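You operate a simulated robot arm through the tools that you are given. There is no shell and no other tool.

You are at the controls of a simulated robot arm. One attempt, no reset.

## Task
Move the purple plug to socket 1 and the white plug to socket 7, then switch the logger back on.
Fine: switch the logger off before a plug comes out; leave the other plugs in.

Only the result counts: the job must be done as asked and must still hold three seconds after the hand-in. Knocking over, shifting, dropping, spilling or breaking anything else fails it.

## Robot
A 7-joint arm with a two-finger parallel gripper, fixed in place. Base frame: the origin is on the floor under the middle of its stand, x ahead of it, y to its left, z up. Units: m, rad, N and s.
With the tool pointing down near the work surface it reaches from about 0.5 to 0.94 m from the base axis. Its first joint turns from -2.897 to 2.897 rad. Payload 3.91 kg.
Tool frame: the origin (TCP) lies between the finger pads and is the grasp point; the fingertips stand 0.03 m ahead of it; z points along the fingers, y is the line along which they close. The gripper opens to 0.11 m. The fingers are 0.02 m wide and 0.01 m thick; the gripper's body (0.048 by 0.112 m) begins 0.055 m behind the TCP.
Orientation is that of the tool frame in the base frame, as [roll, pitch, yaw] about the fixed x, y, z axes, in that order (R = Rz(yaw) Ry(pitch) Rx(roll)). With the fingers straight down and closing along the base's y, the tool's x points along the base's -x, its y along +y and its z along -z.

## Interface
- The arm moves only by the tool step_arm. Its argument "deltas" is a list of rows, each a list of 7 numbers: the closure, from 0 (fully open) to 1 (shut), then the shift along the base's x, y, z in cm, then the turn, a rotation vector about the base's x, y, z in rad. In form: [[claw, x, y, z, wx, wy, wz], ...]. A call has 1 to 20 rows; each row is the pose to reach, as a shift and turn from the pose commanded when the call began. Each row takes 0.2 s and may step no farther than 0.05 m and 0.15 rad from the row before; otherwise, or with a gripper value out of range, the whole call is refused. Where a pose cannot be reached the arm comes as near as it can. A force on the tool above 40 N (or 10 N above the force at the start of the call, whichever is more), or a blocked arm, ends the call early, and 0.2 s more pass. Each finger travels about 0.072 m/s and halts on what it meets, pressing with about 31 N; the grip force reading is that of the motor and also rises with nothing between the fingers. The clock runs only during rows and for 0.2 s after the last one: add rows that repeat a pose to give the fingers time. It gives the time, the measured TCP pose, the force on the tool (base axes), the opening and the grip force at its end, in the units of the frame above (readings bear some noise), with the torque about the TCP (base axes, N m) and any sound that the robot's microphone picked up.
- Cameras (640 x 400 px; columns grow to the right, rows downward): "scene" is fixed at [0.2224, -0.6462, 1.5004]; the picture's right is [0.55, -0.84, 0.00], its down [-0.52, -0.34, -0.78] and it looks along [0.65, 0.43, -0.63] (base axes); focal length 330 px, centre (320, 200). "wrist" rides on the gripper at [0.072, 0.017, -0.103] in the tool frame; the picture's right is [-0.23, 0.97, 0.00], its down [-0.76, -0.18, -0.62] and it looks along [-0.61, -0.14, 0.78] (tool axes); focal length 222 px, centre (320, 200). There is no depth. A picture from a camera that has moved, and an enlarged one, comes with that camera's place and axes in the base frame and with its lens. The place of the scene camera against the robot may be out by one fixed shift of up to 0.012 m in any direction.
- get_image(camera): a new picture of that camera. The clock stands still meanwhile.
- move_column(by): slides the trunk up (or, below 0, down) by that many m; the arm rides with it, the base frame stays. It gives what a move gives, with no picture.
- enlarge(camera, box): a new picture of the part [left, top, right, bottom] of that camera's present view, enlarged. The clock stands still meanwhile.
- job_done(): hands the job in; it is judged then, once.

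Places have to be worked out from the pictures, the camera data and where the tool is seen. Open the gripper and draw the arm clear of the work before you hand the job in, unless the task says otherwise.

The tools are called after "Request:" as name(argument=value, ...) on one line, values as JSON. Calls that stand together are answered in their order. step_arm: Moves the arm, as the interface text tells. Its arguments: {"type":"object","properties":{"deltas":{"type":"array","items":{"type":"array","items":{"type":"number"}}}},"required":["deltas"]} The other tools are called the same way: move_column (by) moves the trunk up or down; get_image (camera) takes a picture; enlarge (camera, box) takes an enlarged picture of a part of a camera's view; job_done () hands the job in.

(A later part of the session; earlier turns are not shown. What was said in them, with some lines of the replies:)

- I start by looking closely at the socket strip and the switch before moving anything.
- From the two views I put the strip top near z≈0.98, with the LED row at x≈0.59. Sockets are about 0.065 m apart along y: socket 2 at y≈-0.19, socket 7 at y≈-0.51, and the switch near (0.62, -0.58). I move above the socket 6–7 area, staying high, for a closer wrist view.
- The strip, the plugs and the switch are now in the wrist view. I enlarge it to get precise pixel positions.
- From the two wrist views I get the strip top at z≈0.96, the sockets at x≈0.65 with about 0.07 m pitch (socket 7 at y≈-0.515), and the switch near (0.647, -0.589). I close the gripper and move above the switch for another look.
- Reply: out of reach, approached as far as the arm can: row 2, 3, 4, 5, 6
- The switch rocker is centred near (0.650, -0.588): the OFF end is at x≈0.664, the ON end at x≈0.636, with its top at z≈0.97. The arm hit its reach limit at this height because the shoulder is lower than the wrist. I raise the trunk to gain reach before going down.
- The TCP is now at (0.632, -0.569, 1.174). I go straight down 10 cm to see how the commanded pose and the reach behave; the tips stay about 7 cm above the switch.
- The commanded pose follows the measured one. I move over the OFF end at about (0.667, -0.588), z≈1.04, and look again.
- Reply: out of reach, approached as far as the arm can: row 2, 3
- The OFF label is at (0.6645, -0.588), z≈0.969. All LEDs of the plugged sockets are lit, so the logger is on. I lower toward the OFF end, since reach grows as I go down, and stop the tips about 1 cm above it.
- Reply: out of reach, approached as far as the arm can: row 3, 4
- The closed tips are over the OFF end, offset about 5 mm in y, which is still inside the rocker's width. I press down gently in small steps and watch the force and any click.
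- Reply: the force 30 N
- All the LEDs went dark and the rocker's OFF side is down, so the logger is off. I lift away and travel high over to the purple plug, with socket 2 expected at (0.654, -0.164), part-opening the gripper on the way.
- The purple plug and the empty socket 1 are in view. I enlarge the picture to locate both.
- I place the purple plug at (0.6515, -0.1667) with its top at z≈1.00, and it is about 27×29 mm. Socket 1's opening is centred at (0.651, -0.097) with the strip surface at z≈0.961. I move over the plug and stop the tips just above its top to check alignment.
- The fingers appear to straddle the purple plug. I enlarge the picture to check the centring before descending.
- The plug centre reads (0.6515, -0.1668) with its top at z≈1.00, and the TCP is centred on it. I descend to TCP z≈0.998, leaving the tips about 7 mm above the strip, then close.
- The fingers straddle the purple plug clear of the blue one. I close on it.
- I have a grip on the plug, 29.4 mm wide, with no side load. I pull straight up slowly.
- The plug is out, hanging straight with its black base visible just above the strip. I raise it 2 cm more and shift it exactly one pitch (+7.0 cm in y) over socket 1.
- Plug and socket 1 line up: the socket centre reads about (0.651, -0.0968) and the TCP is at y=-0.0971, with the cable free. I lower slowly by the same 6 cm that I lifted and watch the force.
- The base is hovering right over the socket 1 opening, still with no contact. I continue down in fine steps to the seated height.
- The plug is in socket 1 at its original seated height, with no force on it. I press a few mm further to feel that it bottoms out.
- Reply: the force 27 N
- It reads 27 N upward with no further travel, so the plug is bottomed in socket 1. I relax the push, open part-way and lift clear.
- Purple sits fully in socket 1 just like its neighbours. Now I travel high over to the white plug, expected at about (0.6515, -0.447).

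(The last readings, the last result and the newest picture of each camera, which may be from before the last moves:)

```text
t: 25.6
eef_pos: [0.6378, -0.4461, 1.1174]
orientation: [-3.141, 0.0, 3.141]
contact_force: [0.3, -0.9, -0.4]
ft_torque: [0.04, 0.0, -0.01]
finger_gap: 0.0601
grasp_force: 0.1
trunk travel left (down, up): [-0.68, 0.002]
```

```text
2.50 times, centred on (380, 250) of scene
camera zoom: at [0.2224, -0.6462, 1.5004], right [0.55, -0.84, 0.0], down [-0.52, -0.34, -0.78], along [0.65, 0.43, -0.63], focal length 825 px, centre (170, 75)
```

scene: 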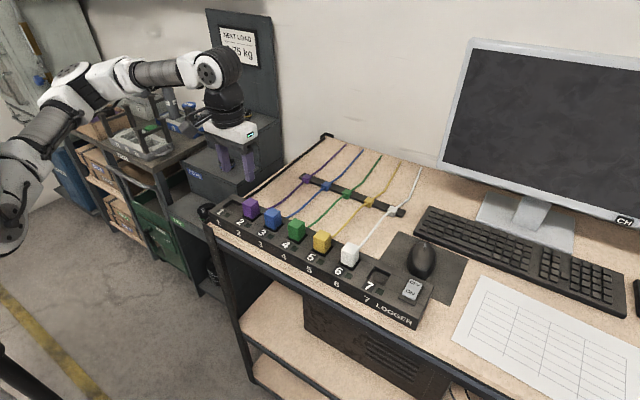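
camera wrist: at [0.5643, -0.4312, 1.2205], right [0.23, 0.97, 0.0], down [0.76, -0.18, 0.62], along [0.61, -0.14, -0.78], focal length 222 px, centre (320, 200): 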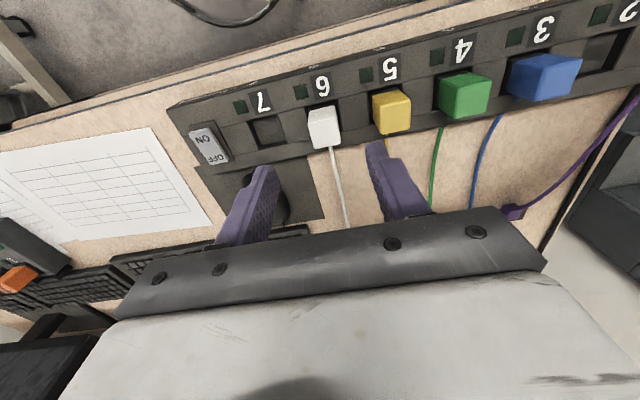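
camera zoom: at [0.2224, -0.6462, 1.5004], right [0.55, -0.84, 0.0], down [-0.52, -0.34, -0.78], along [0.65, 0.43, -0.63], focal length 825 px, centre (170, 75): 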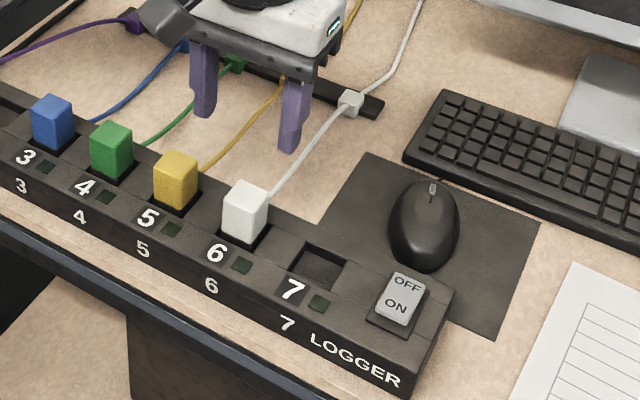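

The white plug reads (0.652, -0.4468) with its top at z≈1.00, and socket 7 is one pitch further at y≈-0.517. I move over it and partly descend, then check.

Request:
step_arm(deltas=[[0.45, 0.7, -0.05, -2.5, 0, 0, 0], [0.45, 1.4, -0.1, -5, 0, 0, 0], [0.45, 1.4, -0.1, -7.7, 0, 0, 0], [0.45, 1.4, -0.1, -7.7, 0, 0, 0]])

Request:
enlarge(camera="wrist", box=[240, 80, 440, 205])

Request:
enlarge(camera="scene", box=[300, 200, 460, 300])

```text
t: 26.6
eef_pos: [0.6523, -0.4479, 1.0394]
orientation: [-3.139, 0.0, 3.141]
contact_force: [-0.2, -0.4, -0.2]
ft_torque: [-0.02, 0.03, 0.02]
finger_gap: 0.0603
grasp_force: 0.1
trunk travel left (down, up): [-0.68, 0.002]
```

```text
3.20 times, centred on (340, 142) of wrist
camera zoom: at [0.578, -0.4325, 1.1423], right [0.23, 0.97, 0.0], down [0.76, -0.18, 0.62], along [0.61, -0.14, -0.78], focal length 711 px, centre (256, 384)
```

zoom: 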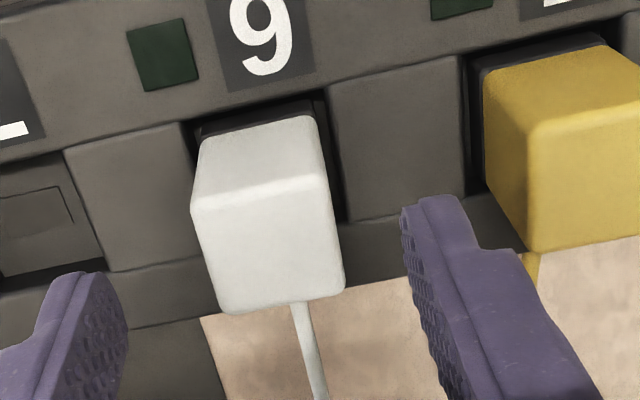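

```text
4.00 times, centred on (380, 250) of scene
camera zoom: at [0.2224, -0.6462, 1.5004], right [0.55, -0.84, 0.0], down [-0.52, -0.34, -0.78], along [0.65, 0.43, -0.63], focal length 1320 px, centre (80, 0)
```

zoom: 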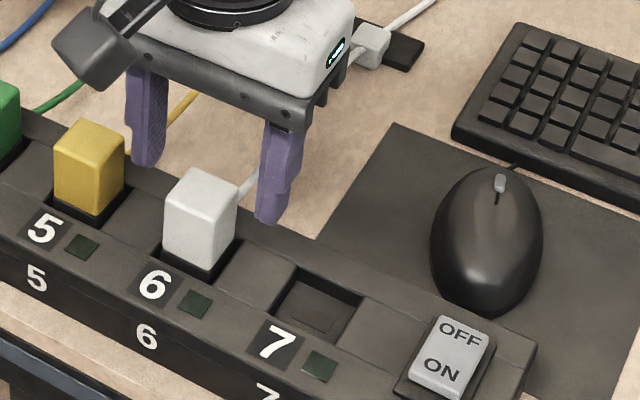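

The plug centre reads (0.6516, -0.4468) and the TCP is centred within 1 mm. I descend to grasp height and close.

Request:
step_arm(deltas=[[0.45, 0, 0.05, -1.5, 0, 0, 0], [0.45, 0, 0.05, -3, 0, 0, 0], [0.45, 0, 0.05, -4.05, 0, 0, 0], [0.45, 0, 0.05, -4.05, 0, 0, 0], [0.7, 0, 0.05, -4.05, 0, 0, 0], [1, 0, 0.05, -4.05, 0, 0, 0], [1, 0, 0.05, -4.05, 0, 0, 0], [1, 0, 0.05, -4.05, 0, 0, 0]])

Request:
enlarge(camera="wrist", box=[240, 60, 440, 185])

Request:
enlarge(camera="scene", box=[300, 200, 460, 300])

```text
t: 28.4
eef_pos: [0.6508, -0.4465, 0.9981]
orientation: [3.141, 0.0, -3.14]
contact_force: [-0.3, -0.4, 0.2]
ft_torque: [0.0, 0.02, -0.05]
finger_gap: 0.0294
grasp_force: 30.7
trunk travel left (down, up): [-0.68, 0.002]
```

```text
3.20 times, centred on (340, 122) of wrist
camera zoom: at [0.5785, -0.4313, 1.1018], right [0.23, 0.97, 0.0], down [0.76, -0.18, 0.62], along [0.61, -0.14, -0.78], focal length 711 px, centre (256, 448)
```

zoom: 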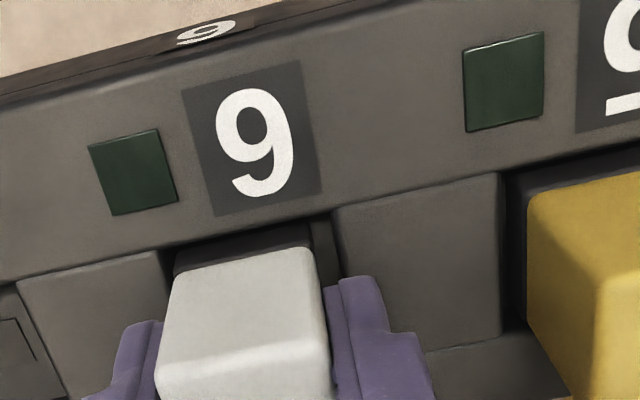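

```text
4.00 times, centred on (380, 250) of scene
camera zoom: at [0.2224, -0.6462, 1.5004], right [0.55, -0.84, 0.0], down [-0.52, -0.34, -0.78], along [0.65, 0.43, -0.63], focal length 1320 px, centre (80, 0)
```

zoom: 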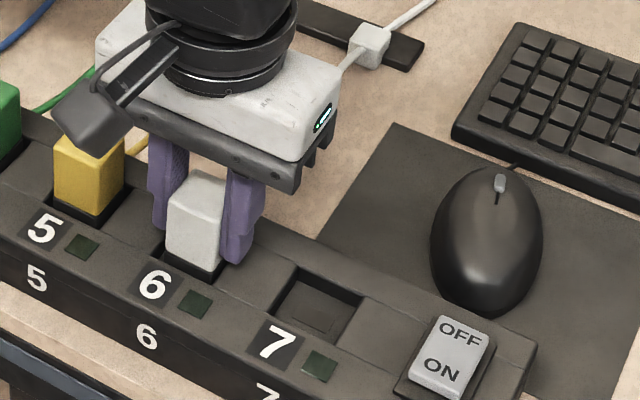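

I have a grip on the white plug, again 29.4 mm wide. I pull it straight up 6 cm, then shift one pitch (-7.0 cm in y) over socket 7.

Request:
step_arm(deltas=[[1, 0, 0, 0.5, 0, 0, 0], [1, 0, 0, 1, 0, 0, 0], [1, 0, 0, 2, 0, 0, 0], [1, 0, 0, 3, 0, 0, 0], [1, 0, 0, 4, 0, 0, 0], [1, 0, 0, 5, 0, 0, 0], [1, 0, 0, 6, 0, 0, 0], [1, 0, -2, 6, 0, 0, 0], [1, 0, -4, 6, 0, 0, 0], [1, 0, -6, 6, 0, 0, 0], [1, 0, -7, 6, 0, 0, 0], [1, 0, -7, 6, 0, 0, 0], [1, 0, -7, 6, 0, 0, 0]])

Request:
get_image(camera="wrist")

Request:
enlarge(camera="wrist", box=[240, 60, 440, 185])

Request:
enlarge(camera="scene", box=[320, 200, 480, 300])

```text
t: 31.2
eef_pos: [0.6517, -0.5164, 1.0577]
orientation: [-3.141, 0.001, 3.14]
contact_force: [-0.2, 0.4, -0.6]
ft_torque: [-0.01, -0.01, 0.0]
finger_gap: 0.0291
grasp_force: 31.2
trunk travel left (down, up): [-0.68, 0.002]
```

```text
taken
camera wrist: at [0.5789, -0.5008, 1.1618], right [0.23, 0.97, 0.0], down [0.76, -0.18, 0.62], along [0.61, -0.14, -0.78], focal length 222 px, centre (320, 200)
```

wrist: 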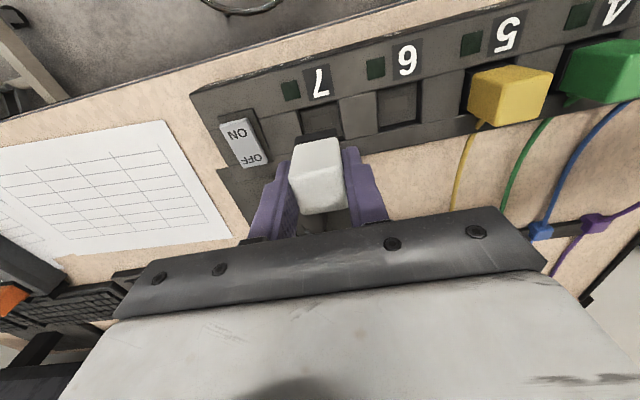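

```text
3.20 times, centred on (340, 122) of wrist
camera zoom: at [0.5789, -0.5008, 1.1618], right [0.23, 0.97, 0.0], down [0.76, -0.18, 0.62], along [0.61, -0.14, -0.78], focal length 711 px, centre (256, 448)
```

zoom: 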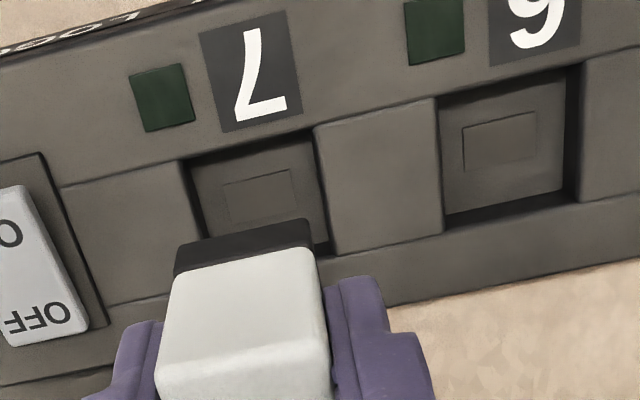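

```text
4.00 times, centred on (400, 250) of scene
camera zoom: at [0.2224, -0.6462, 1.5004], right [0.55, -0.84, 0.0], down [-0.52, -0.34, -0.78], along [0.65, 0.43, -0.63], focal length 1320 px, centre (0, 0)
```

zoom: 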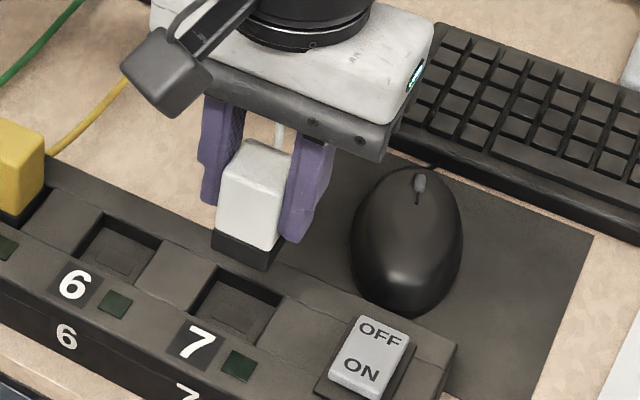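

The picture matches the purple/socket 1 alignment almost exactly, with the base over socket 7. I lower in fine steps.

Request:
step_arm(deltas=[[1, 0, 0, -1, 0, 0, 0], [1, 0, 0, -2, 0, 0, 0], [1, 0, 0, -3, 0, 0, 0], [1, 0, 0, -3.5, 0, 0, 0], [1, 0, 0, -4, 0, 0, 0], [1, 0, 0, -4.4, 0, 0, 0], [1, 0, 0, -4.8, 0, 0, 0], [1, 0, 0, -5.2, 0, 0, 0], [1, 0, 0, -5.6, 0, 0, 0], [1, 0, 0, -5.9, 0, 0, 0], [1, 0, 0, -6, 0, 0, 0]])

Request:
enlarge(camera="wrist", box=[240, 60, 440, 185])

Request:
enlarge(camera="scene", box=[320, 200, 480, 300])

```text
t: 33.6
eef_pos: [0.6514, -0.5166, 0.9991]
orientation: [-3.14, -0.001, 3.141]
contact_force: [-0.8, -0.5, -1.2]
ft_torque: [0.01, 0.0, 0.0]
finger_gap: 0.0293
grasp_force: 30.8
trunk travel left (down, up): [-0.68, 0.002]
```

```text
3.20 times, centred on (340, 122) of wrist
camera zoom: at [0.5784, -0.5012, 1.1019], right [0.23, 0.97, 0.0], down [0.76, -0.18, 0.62], along [0.61, -0.14, -0.78], focal length 711 px, centre (256, 448)
```

zoom: 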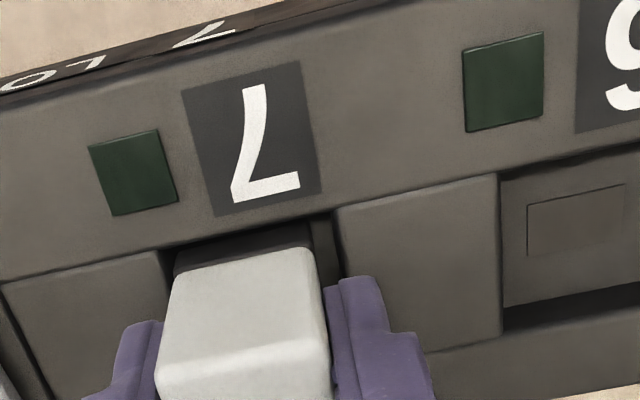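

```text
4.00 times, centred on (400, 250) of scene
camera zoom: at [0.2224, -0.6462, 1.5004], right [0.55, -0.84, 0.0], down [-0.52, -0.34, -0.78], along [0.65, 0.43, -0.63], focal length 1320 px, centre (0, 0)
```

zoom: 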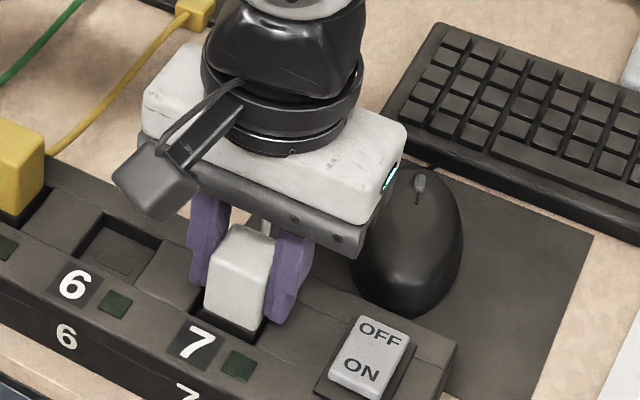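

White is in socket 7 at the seated height. I press a few mm to confirm that it bottoms out.

Request:
step_arm(deltas=[[1, 0, 0, -0.15, 0, 0, 0], [1, 0, 0, -0.3, 0, 0, 0], [1, 0, 0, -0.3, 0, 0, 0]])

```text
t: 34.4
eef_pos: [0.6511, -0.5162, 0.9987]
orientation: [-3.135, 0.001, -3.14]
contact_force: [4.6, -4.8, 17.2]
ft_torque: [-0.04, -0.11, -0.07]
finger_gap: 0.0292
grasp_force: 30.9
trunk travel left (down, up): [-0.68, 0.002]
```

It reads 17 N upward with no more travel, so white is bottomed. I relax, open to 55 mm to stay clear of the switch, and lift away.

Request:
step_arm(deltas=[[1, 0, 0, 0.25, 0, 0, 0], [0.7, 0, 0, 0.25, 0, 0, 0], [0.5, 0, 0, 0.25, 0, 0, 0], [0.5, 0, 0, 0.25, 0, 0, 0], [0.5, 0, 0, 2.5, 0, 0, 0], [0.5, 0, 0, 5.5, 0, 0, 0], [0.5, -1, 0, 8.5, 0, 0, 0], [0.5, -2, 0, 11, 0, 0, 0], [0.5, -2, 0, 11, 0, 0, 0]])

Request:
get_image(camera="wrist")

Request:
enlarge(camera="wrist", box=[220, 50, 420, 175])

Request:
enlarge(camera="scene", box=[310, 200, 470, 300])

```text
t: 36.4
eef_pos: [0.6312, -0.5165, 1.1062]
orientation: [3.142, 0.001, -3.14]
contact_force: [-0.5, 0.6, 0.0]
ft_torque: [-0.02, 0.0, -0.01]
finger_gap: 0.0549
grasp_force: 0.0
trunk travel left (down, up): [-0.68, 0.002]
```

```text
taken
camera wrist: at [0.5588, -0.5012, 1.2093], right [0.23, 0.97, 0.0], down [0.76, -0.18, 0.62], along [0.61, -0.14, -0.78], focal length 222 px, centre (320, 200)
```

wrist: 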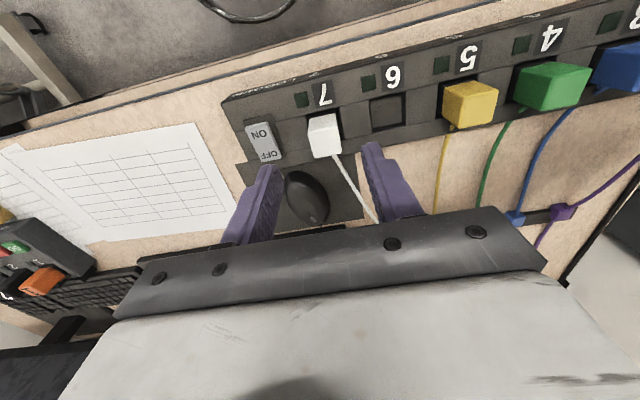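

```text
3.20 times, centred on (320, 112) of wrist
camera zoom: at [0.5588, -0.5012, 1.2093], right [0.23, 0.97, 0.0], down [0.76, -0.18, 0.62], along [0.61, -0.14, -0.78], focal length 711 px, centre (320, 480)
```

zoom: 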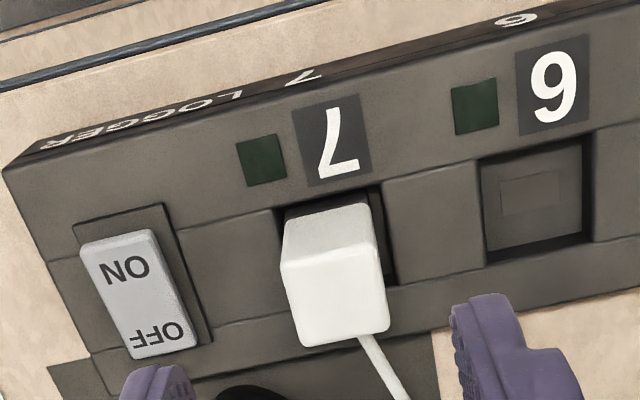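

```text
4.00 times, centred on (390, 250) of scene
camera zoom: at [0.2224, -0.6462, 1.5004], right [0.55, -0.84, 0.0], down [-0.52, -0.34, -0.78], along [0.65, 0.43, -0.63], focal length 1320 px, centre (40, 0)
```

zoom: 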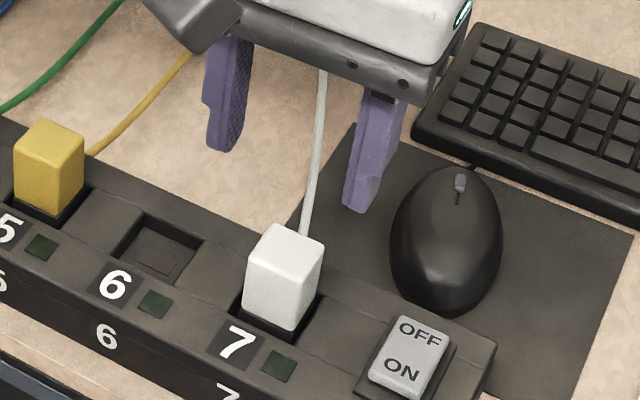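

White is seated in socket 7, the mouse is undisturbed, and the ON end of the rocker is up. I close the gripper and move over the ON end at about (0.633, -0.586), stopping above it.

Request:
step_arm(deltas=[[0.7, 0, -2, 0, 0, 0, 0], [1, 0.1, -5, 0, 0, 0, 0], [1, 0.2, -7, 0, 0, 0, 0], [1, 0.2, -7, -3, 0, 0, 0], [1, 0.2, -7, -6, 0, 0, 0], [1, 0.2, -7, -8.2, 0, 0, 0], [1, 0.2, -7, -8.2, 0, 0, 0]])

Request:
enlarge(camera="wrist", box=[220, 60, 420, 185])

Request:
enlarge(camera="scene", box=[340, 230, 468, 310])

```text
t: 38.0
eef_pos: [0.6338, -0.586, 1.0236]
orientation: [-3.14, 0.001, 3.141]
contact_force: [0.1, -0.8, -0.1]
ft_torque: [0.0, 0.04, -0.01]
finger_gap: 0.0001
grasp_force: 31.0
trunk travel left (down, up): [-0.68, 0.002]
```

```text
3.20 times, centred on (320, 122) of wrist
camera zoom: at [0.5607, -0.5711, 1.127], right [0.23, 0.97, 0.0], down [0.76, -0.18, 0.62], along [0.61, -0.14, -0.78], focal length 711 px, centre (320, 448)
```

zoom: 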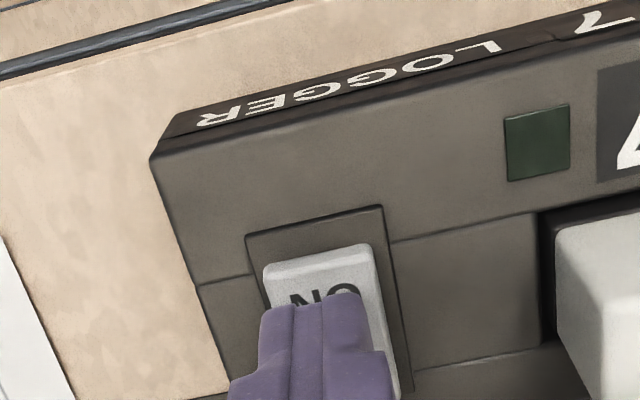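

```text
5.00 times, centred on (404, 270) of scene
camera zoom: at [0.2224, -0.6462, 1.5004], right [0.55, -0.84, 0.0], down [-0.52, -0.34, -0.78], along [0.65, 0.43, -0.63], focal length 1651 px, centre (-100, -150)
```

zoom: 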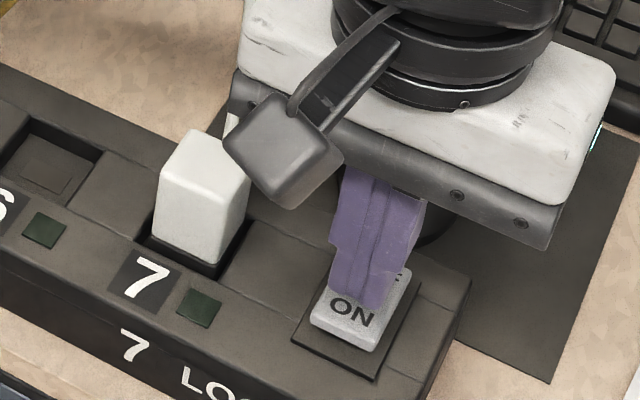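

The tips are centred over the ON end. I press down in small steps as before.

Request:
step_arm(deltas=[[1, -0.1, 0, -0.8, 0, 0, 0], [1, -0.1, 0, -1.2, 0, 0, 0], [1, -0.1, 0, -1.6, 0, 0, 0], [1, -0.1, 0, -2.0, 0, 0, 0], [1, -0.1, 0, -2.4, 0, 0, 0], [1, -0.1, 0, -2.6, 0, 0, 0]])

Request:
get_image(camera="scene")

Request:
enlarge(camera="wrist", box=[220, 40, 540, 185])

```text
t: 39.4
eef_pos: [0.6318, -0.5859, 1.0037]
orientation: [-3.133, 0.006, 3.142]
contact_force: [5.2, -7.6, 30.6]
ft_torque: [-0.14, -0.45, -0.4]
finger_gap: 0.0002
grasp_force: 31.2
trunk travel left (down, up): [-0.68, 0.002]
```

```text
taken
```

scene: 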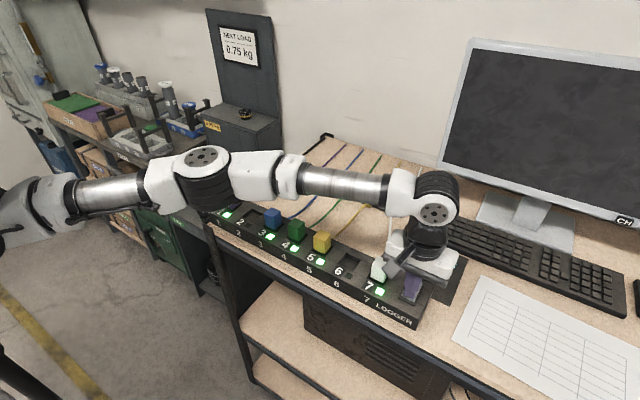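

```text
2.00 times, centred on (380, 112) of wrist
camera zoom: at [0.5584, -0.57, 1.1063], right [0.23, 0.97, -0.01], down [0.76, -0.17, 0.63], along [0.61, -0.15, -0.78], focal length 444 px, centre (200, 375)
```

zoom: 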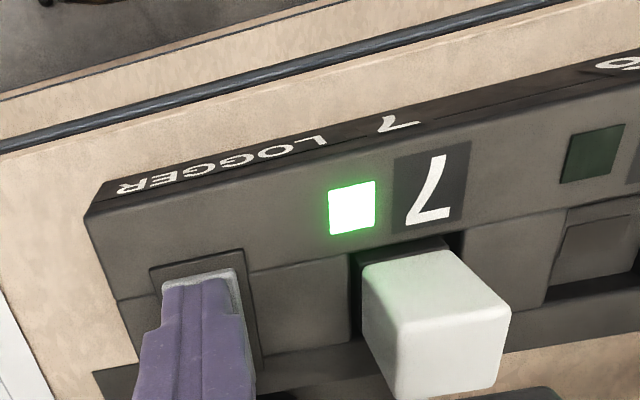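

The LEDs at 1, 3, 4, 5 and 7 are lit and 2 and 6 are dark, so the logger is on again with both moved plugs connected. I lift straight off the switch and retreat back and up, away from the table, opening the gripper once clear.

Request:
step_arm(deltas=[[1, 0, 0, 1.5, 0, 0, 0], [1, 0, 0, 4, 0, 0, 0], [1, -0.5, 0, 7.5, 0, 0, 0], [1, -2, 0.5, 11, 0, 0, 0], [1, -4, 2, 14, 0, 0, 0], [0.8, -7, 4, 16, 0, 0, 0], [0.5, -10, 7, 18, 0, 0, 0], [0.2, -13, 10, 19, 0, 0, 0], [0, -16, 13, 20, 0, 0, 0], [0, -19, 16, 20, 0, 0, 0], [0, -22, 19, 20, 0, 0, 0], [0, -25, 22, 20, 0, 0, 0], [0, -27, 24, 20, 0, 0, 0], [0, -27, 24, 20, 0, 0, 0]])

Request:
get_image(camera="scene")

Request:
enlarge(camera="scene", box=[200, 170, 360, 270])

Request:
enlarge(camera="scene", box=[310, 230, 470, 330])

Request:
get_image(camera="wrist")

```text
t: 42.4
eef_pos: [0.3612, -0.3455, 1.198]
orientation: [-3.141, 0.0, 3.141]
contact_force: [0.1, 0.6, 0.7]
ft_torque: [0.0, 0.03, -0.01]
finger_gap: 0.11
grasp_force: 0.0
trunk travel left (down, up): [-0.68, 0.002]
```

```text
taken
```

scene: 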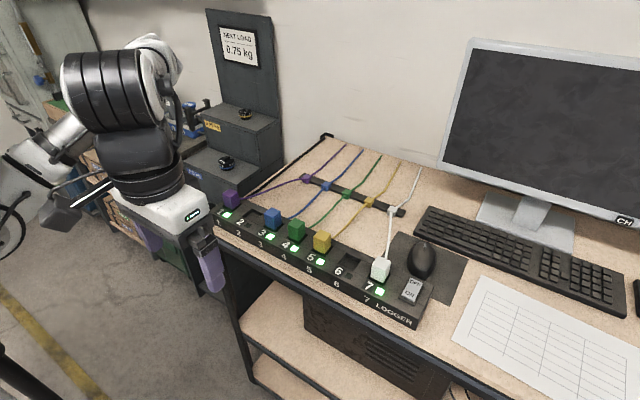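

```text
4.00 times, centred on (280, 220) of scene
camera zoom: at [0.2224, -0.6462, 1.5004], right [0.55, -0.84, 0.0], down [-0.52, -0.34, -0.78], along [0.65, 0.43, -0.63], focal length 1320 px, centre (480, 120)
```

zoom: 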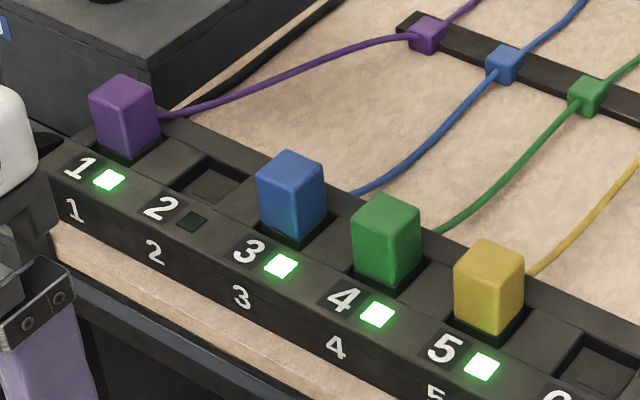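

```text
4.00 times, centred on (390, 280) of scene
camera zoom: at [0.2224, -0.6462, 1.5004], right [0.55, -0.84, 0.0], down [-0.52, -0.34, -0.78], along [0.65, 0.43, -0.63], focal length 1320 px, centre (40, -120)
```

zoom: 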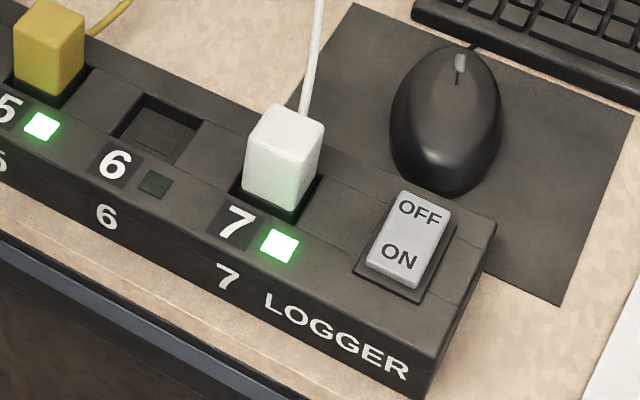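

```text
taken
camera wrist: at [0.289, -0.3301, 1.3018], right [0.23, 0.97, 0.0], down [0.76, -0.18, 0.62], along [0.61, -0.14, -0.78], focal length 222 px, centre (320, 200)
```

wrist: 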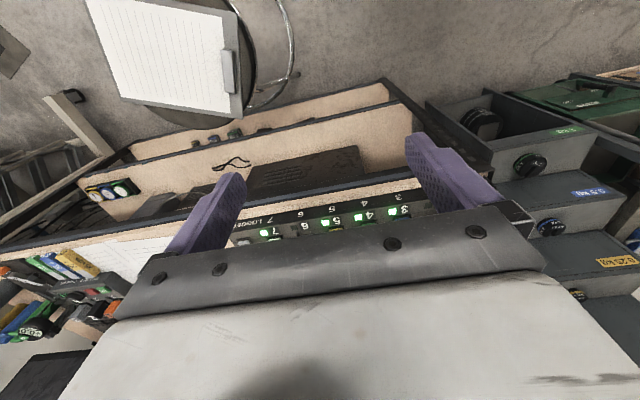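

The final views show purple in socket 1 and white in socket 7, with blue, green and yellow untouched. LEDs 1, 3, 4, 5 and 7 are lit with the rocker ON, the mouse hasn't moved, and the open gripper is clear of the table. I hand the job in.

Request:
job_done()

```text
The job is handed in.
```

The purple plug is now in socket 1, the white plug is in socket 7, and the logger is back on. I've handed the job in; no verdict has come back.

- **Order:** I switched the logger off before pulling either plug and switched it on again only after both were in.
- **Plugs:** I pressed each moved plug until it bottomed out in its socket.
- **Final state:** The lights at sockets 1, 3, 4, 5 and 7 are lit; 2 and 6 are empty and dark. The blue, green and yellow plugs stayed in throughout.
- **Surroundings:** The final pictures show nothing else moved. The gripper is open and the arm is drawn back from the table.
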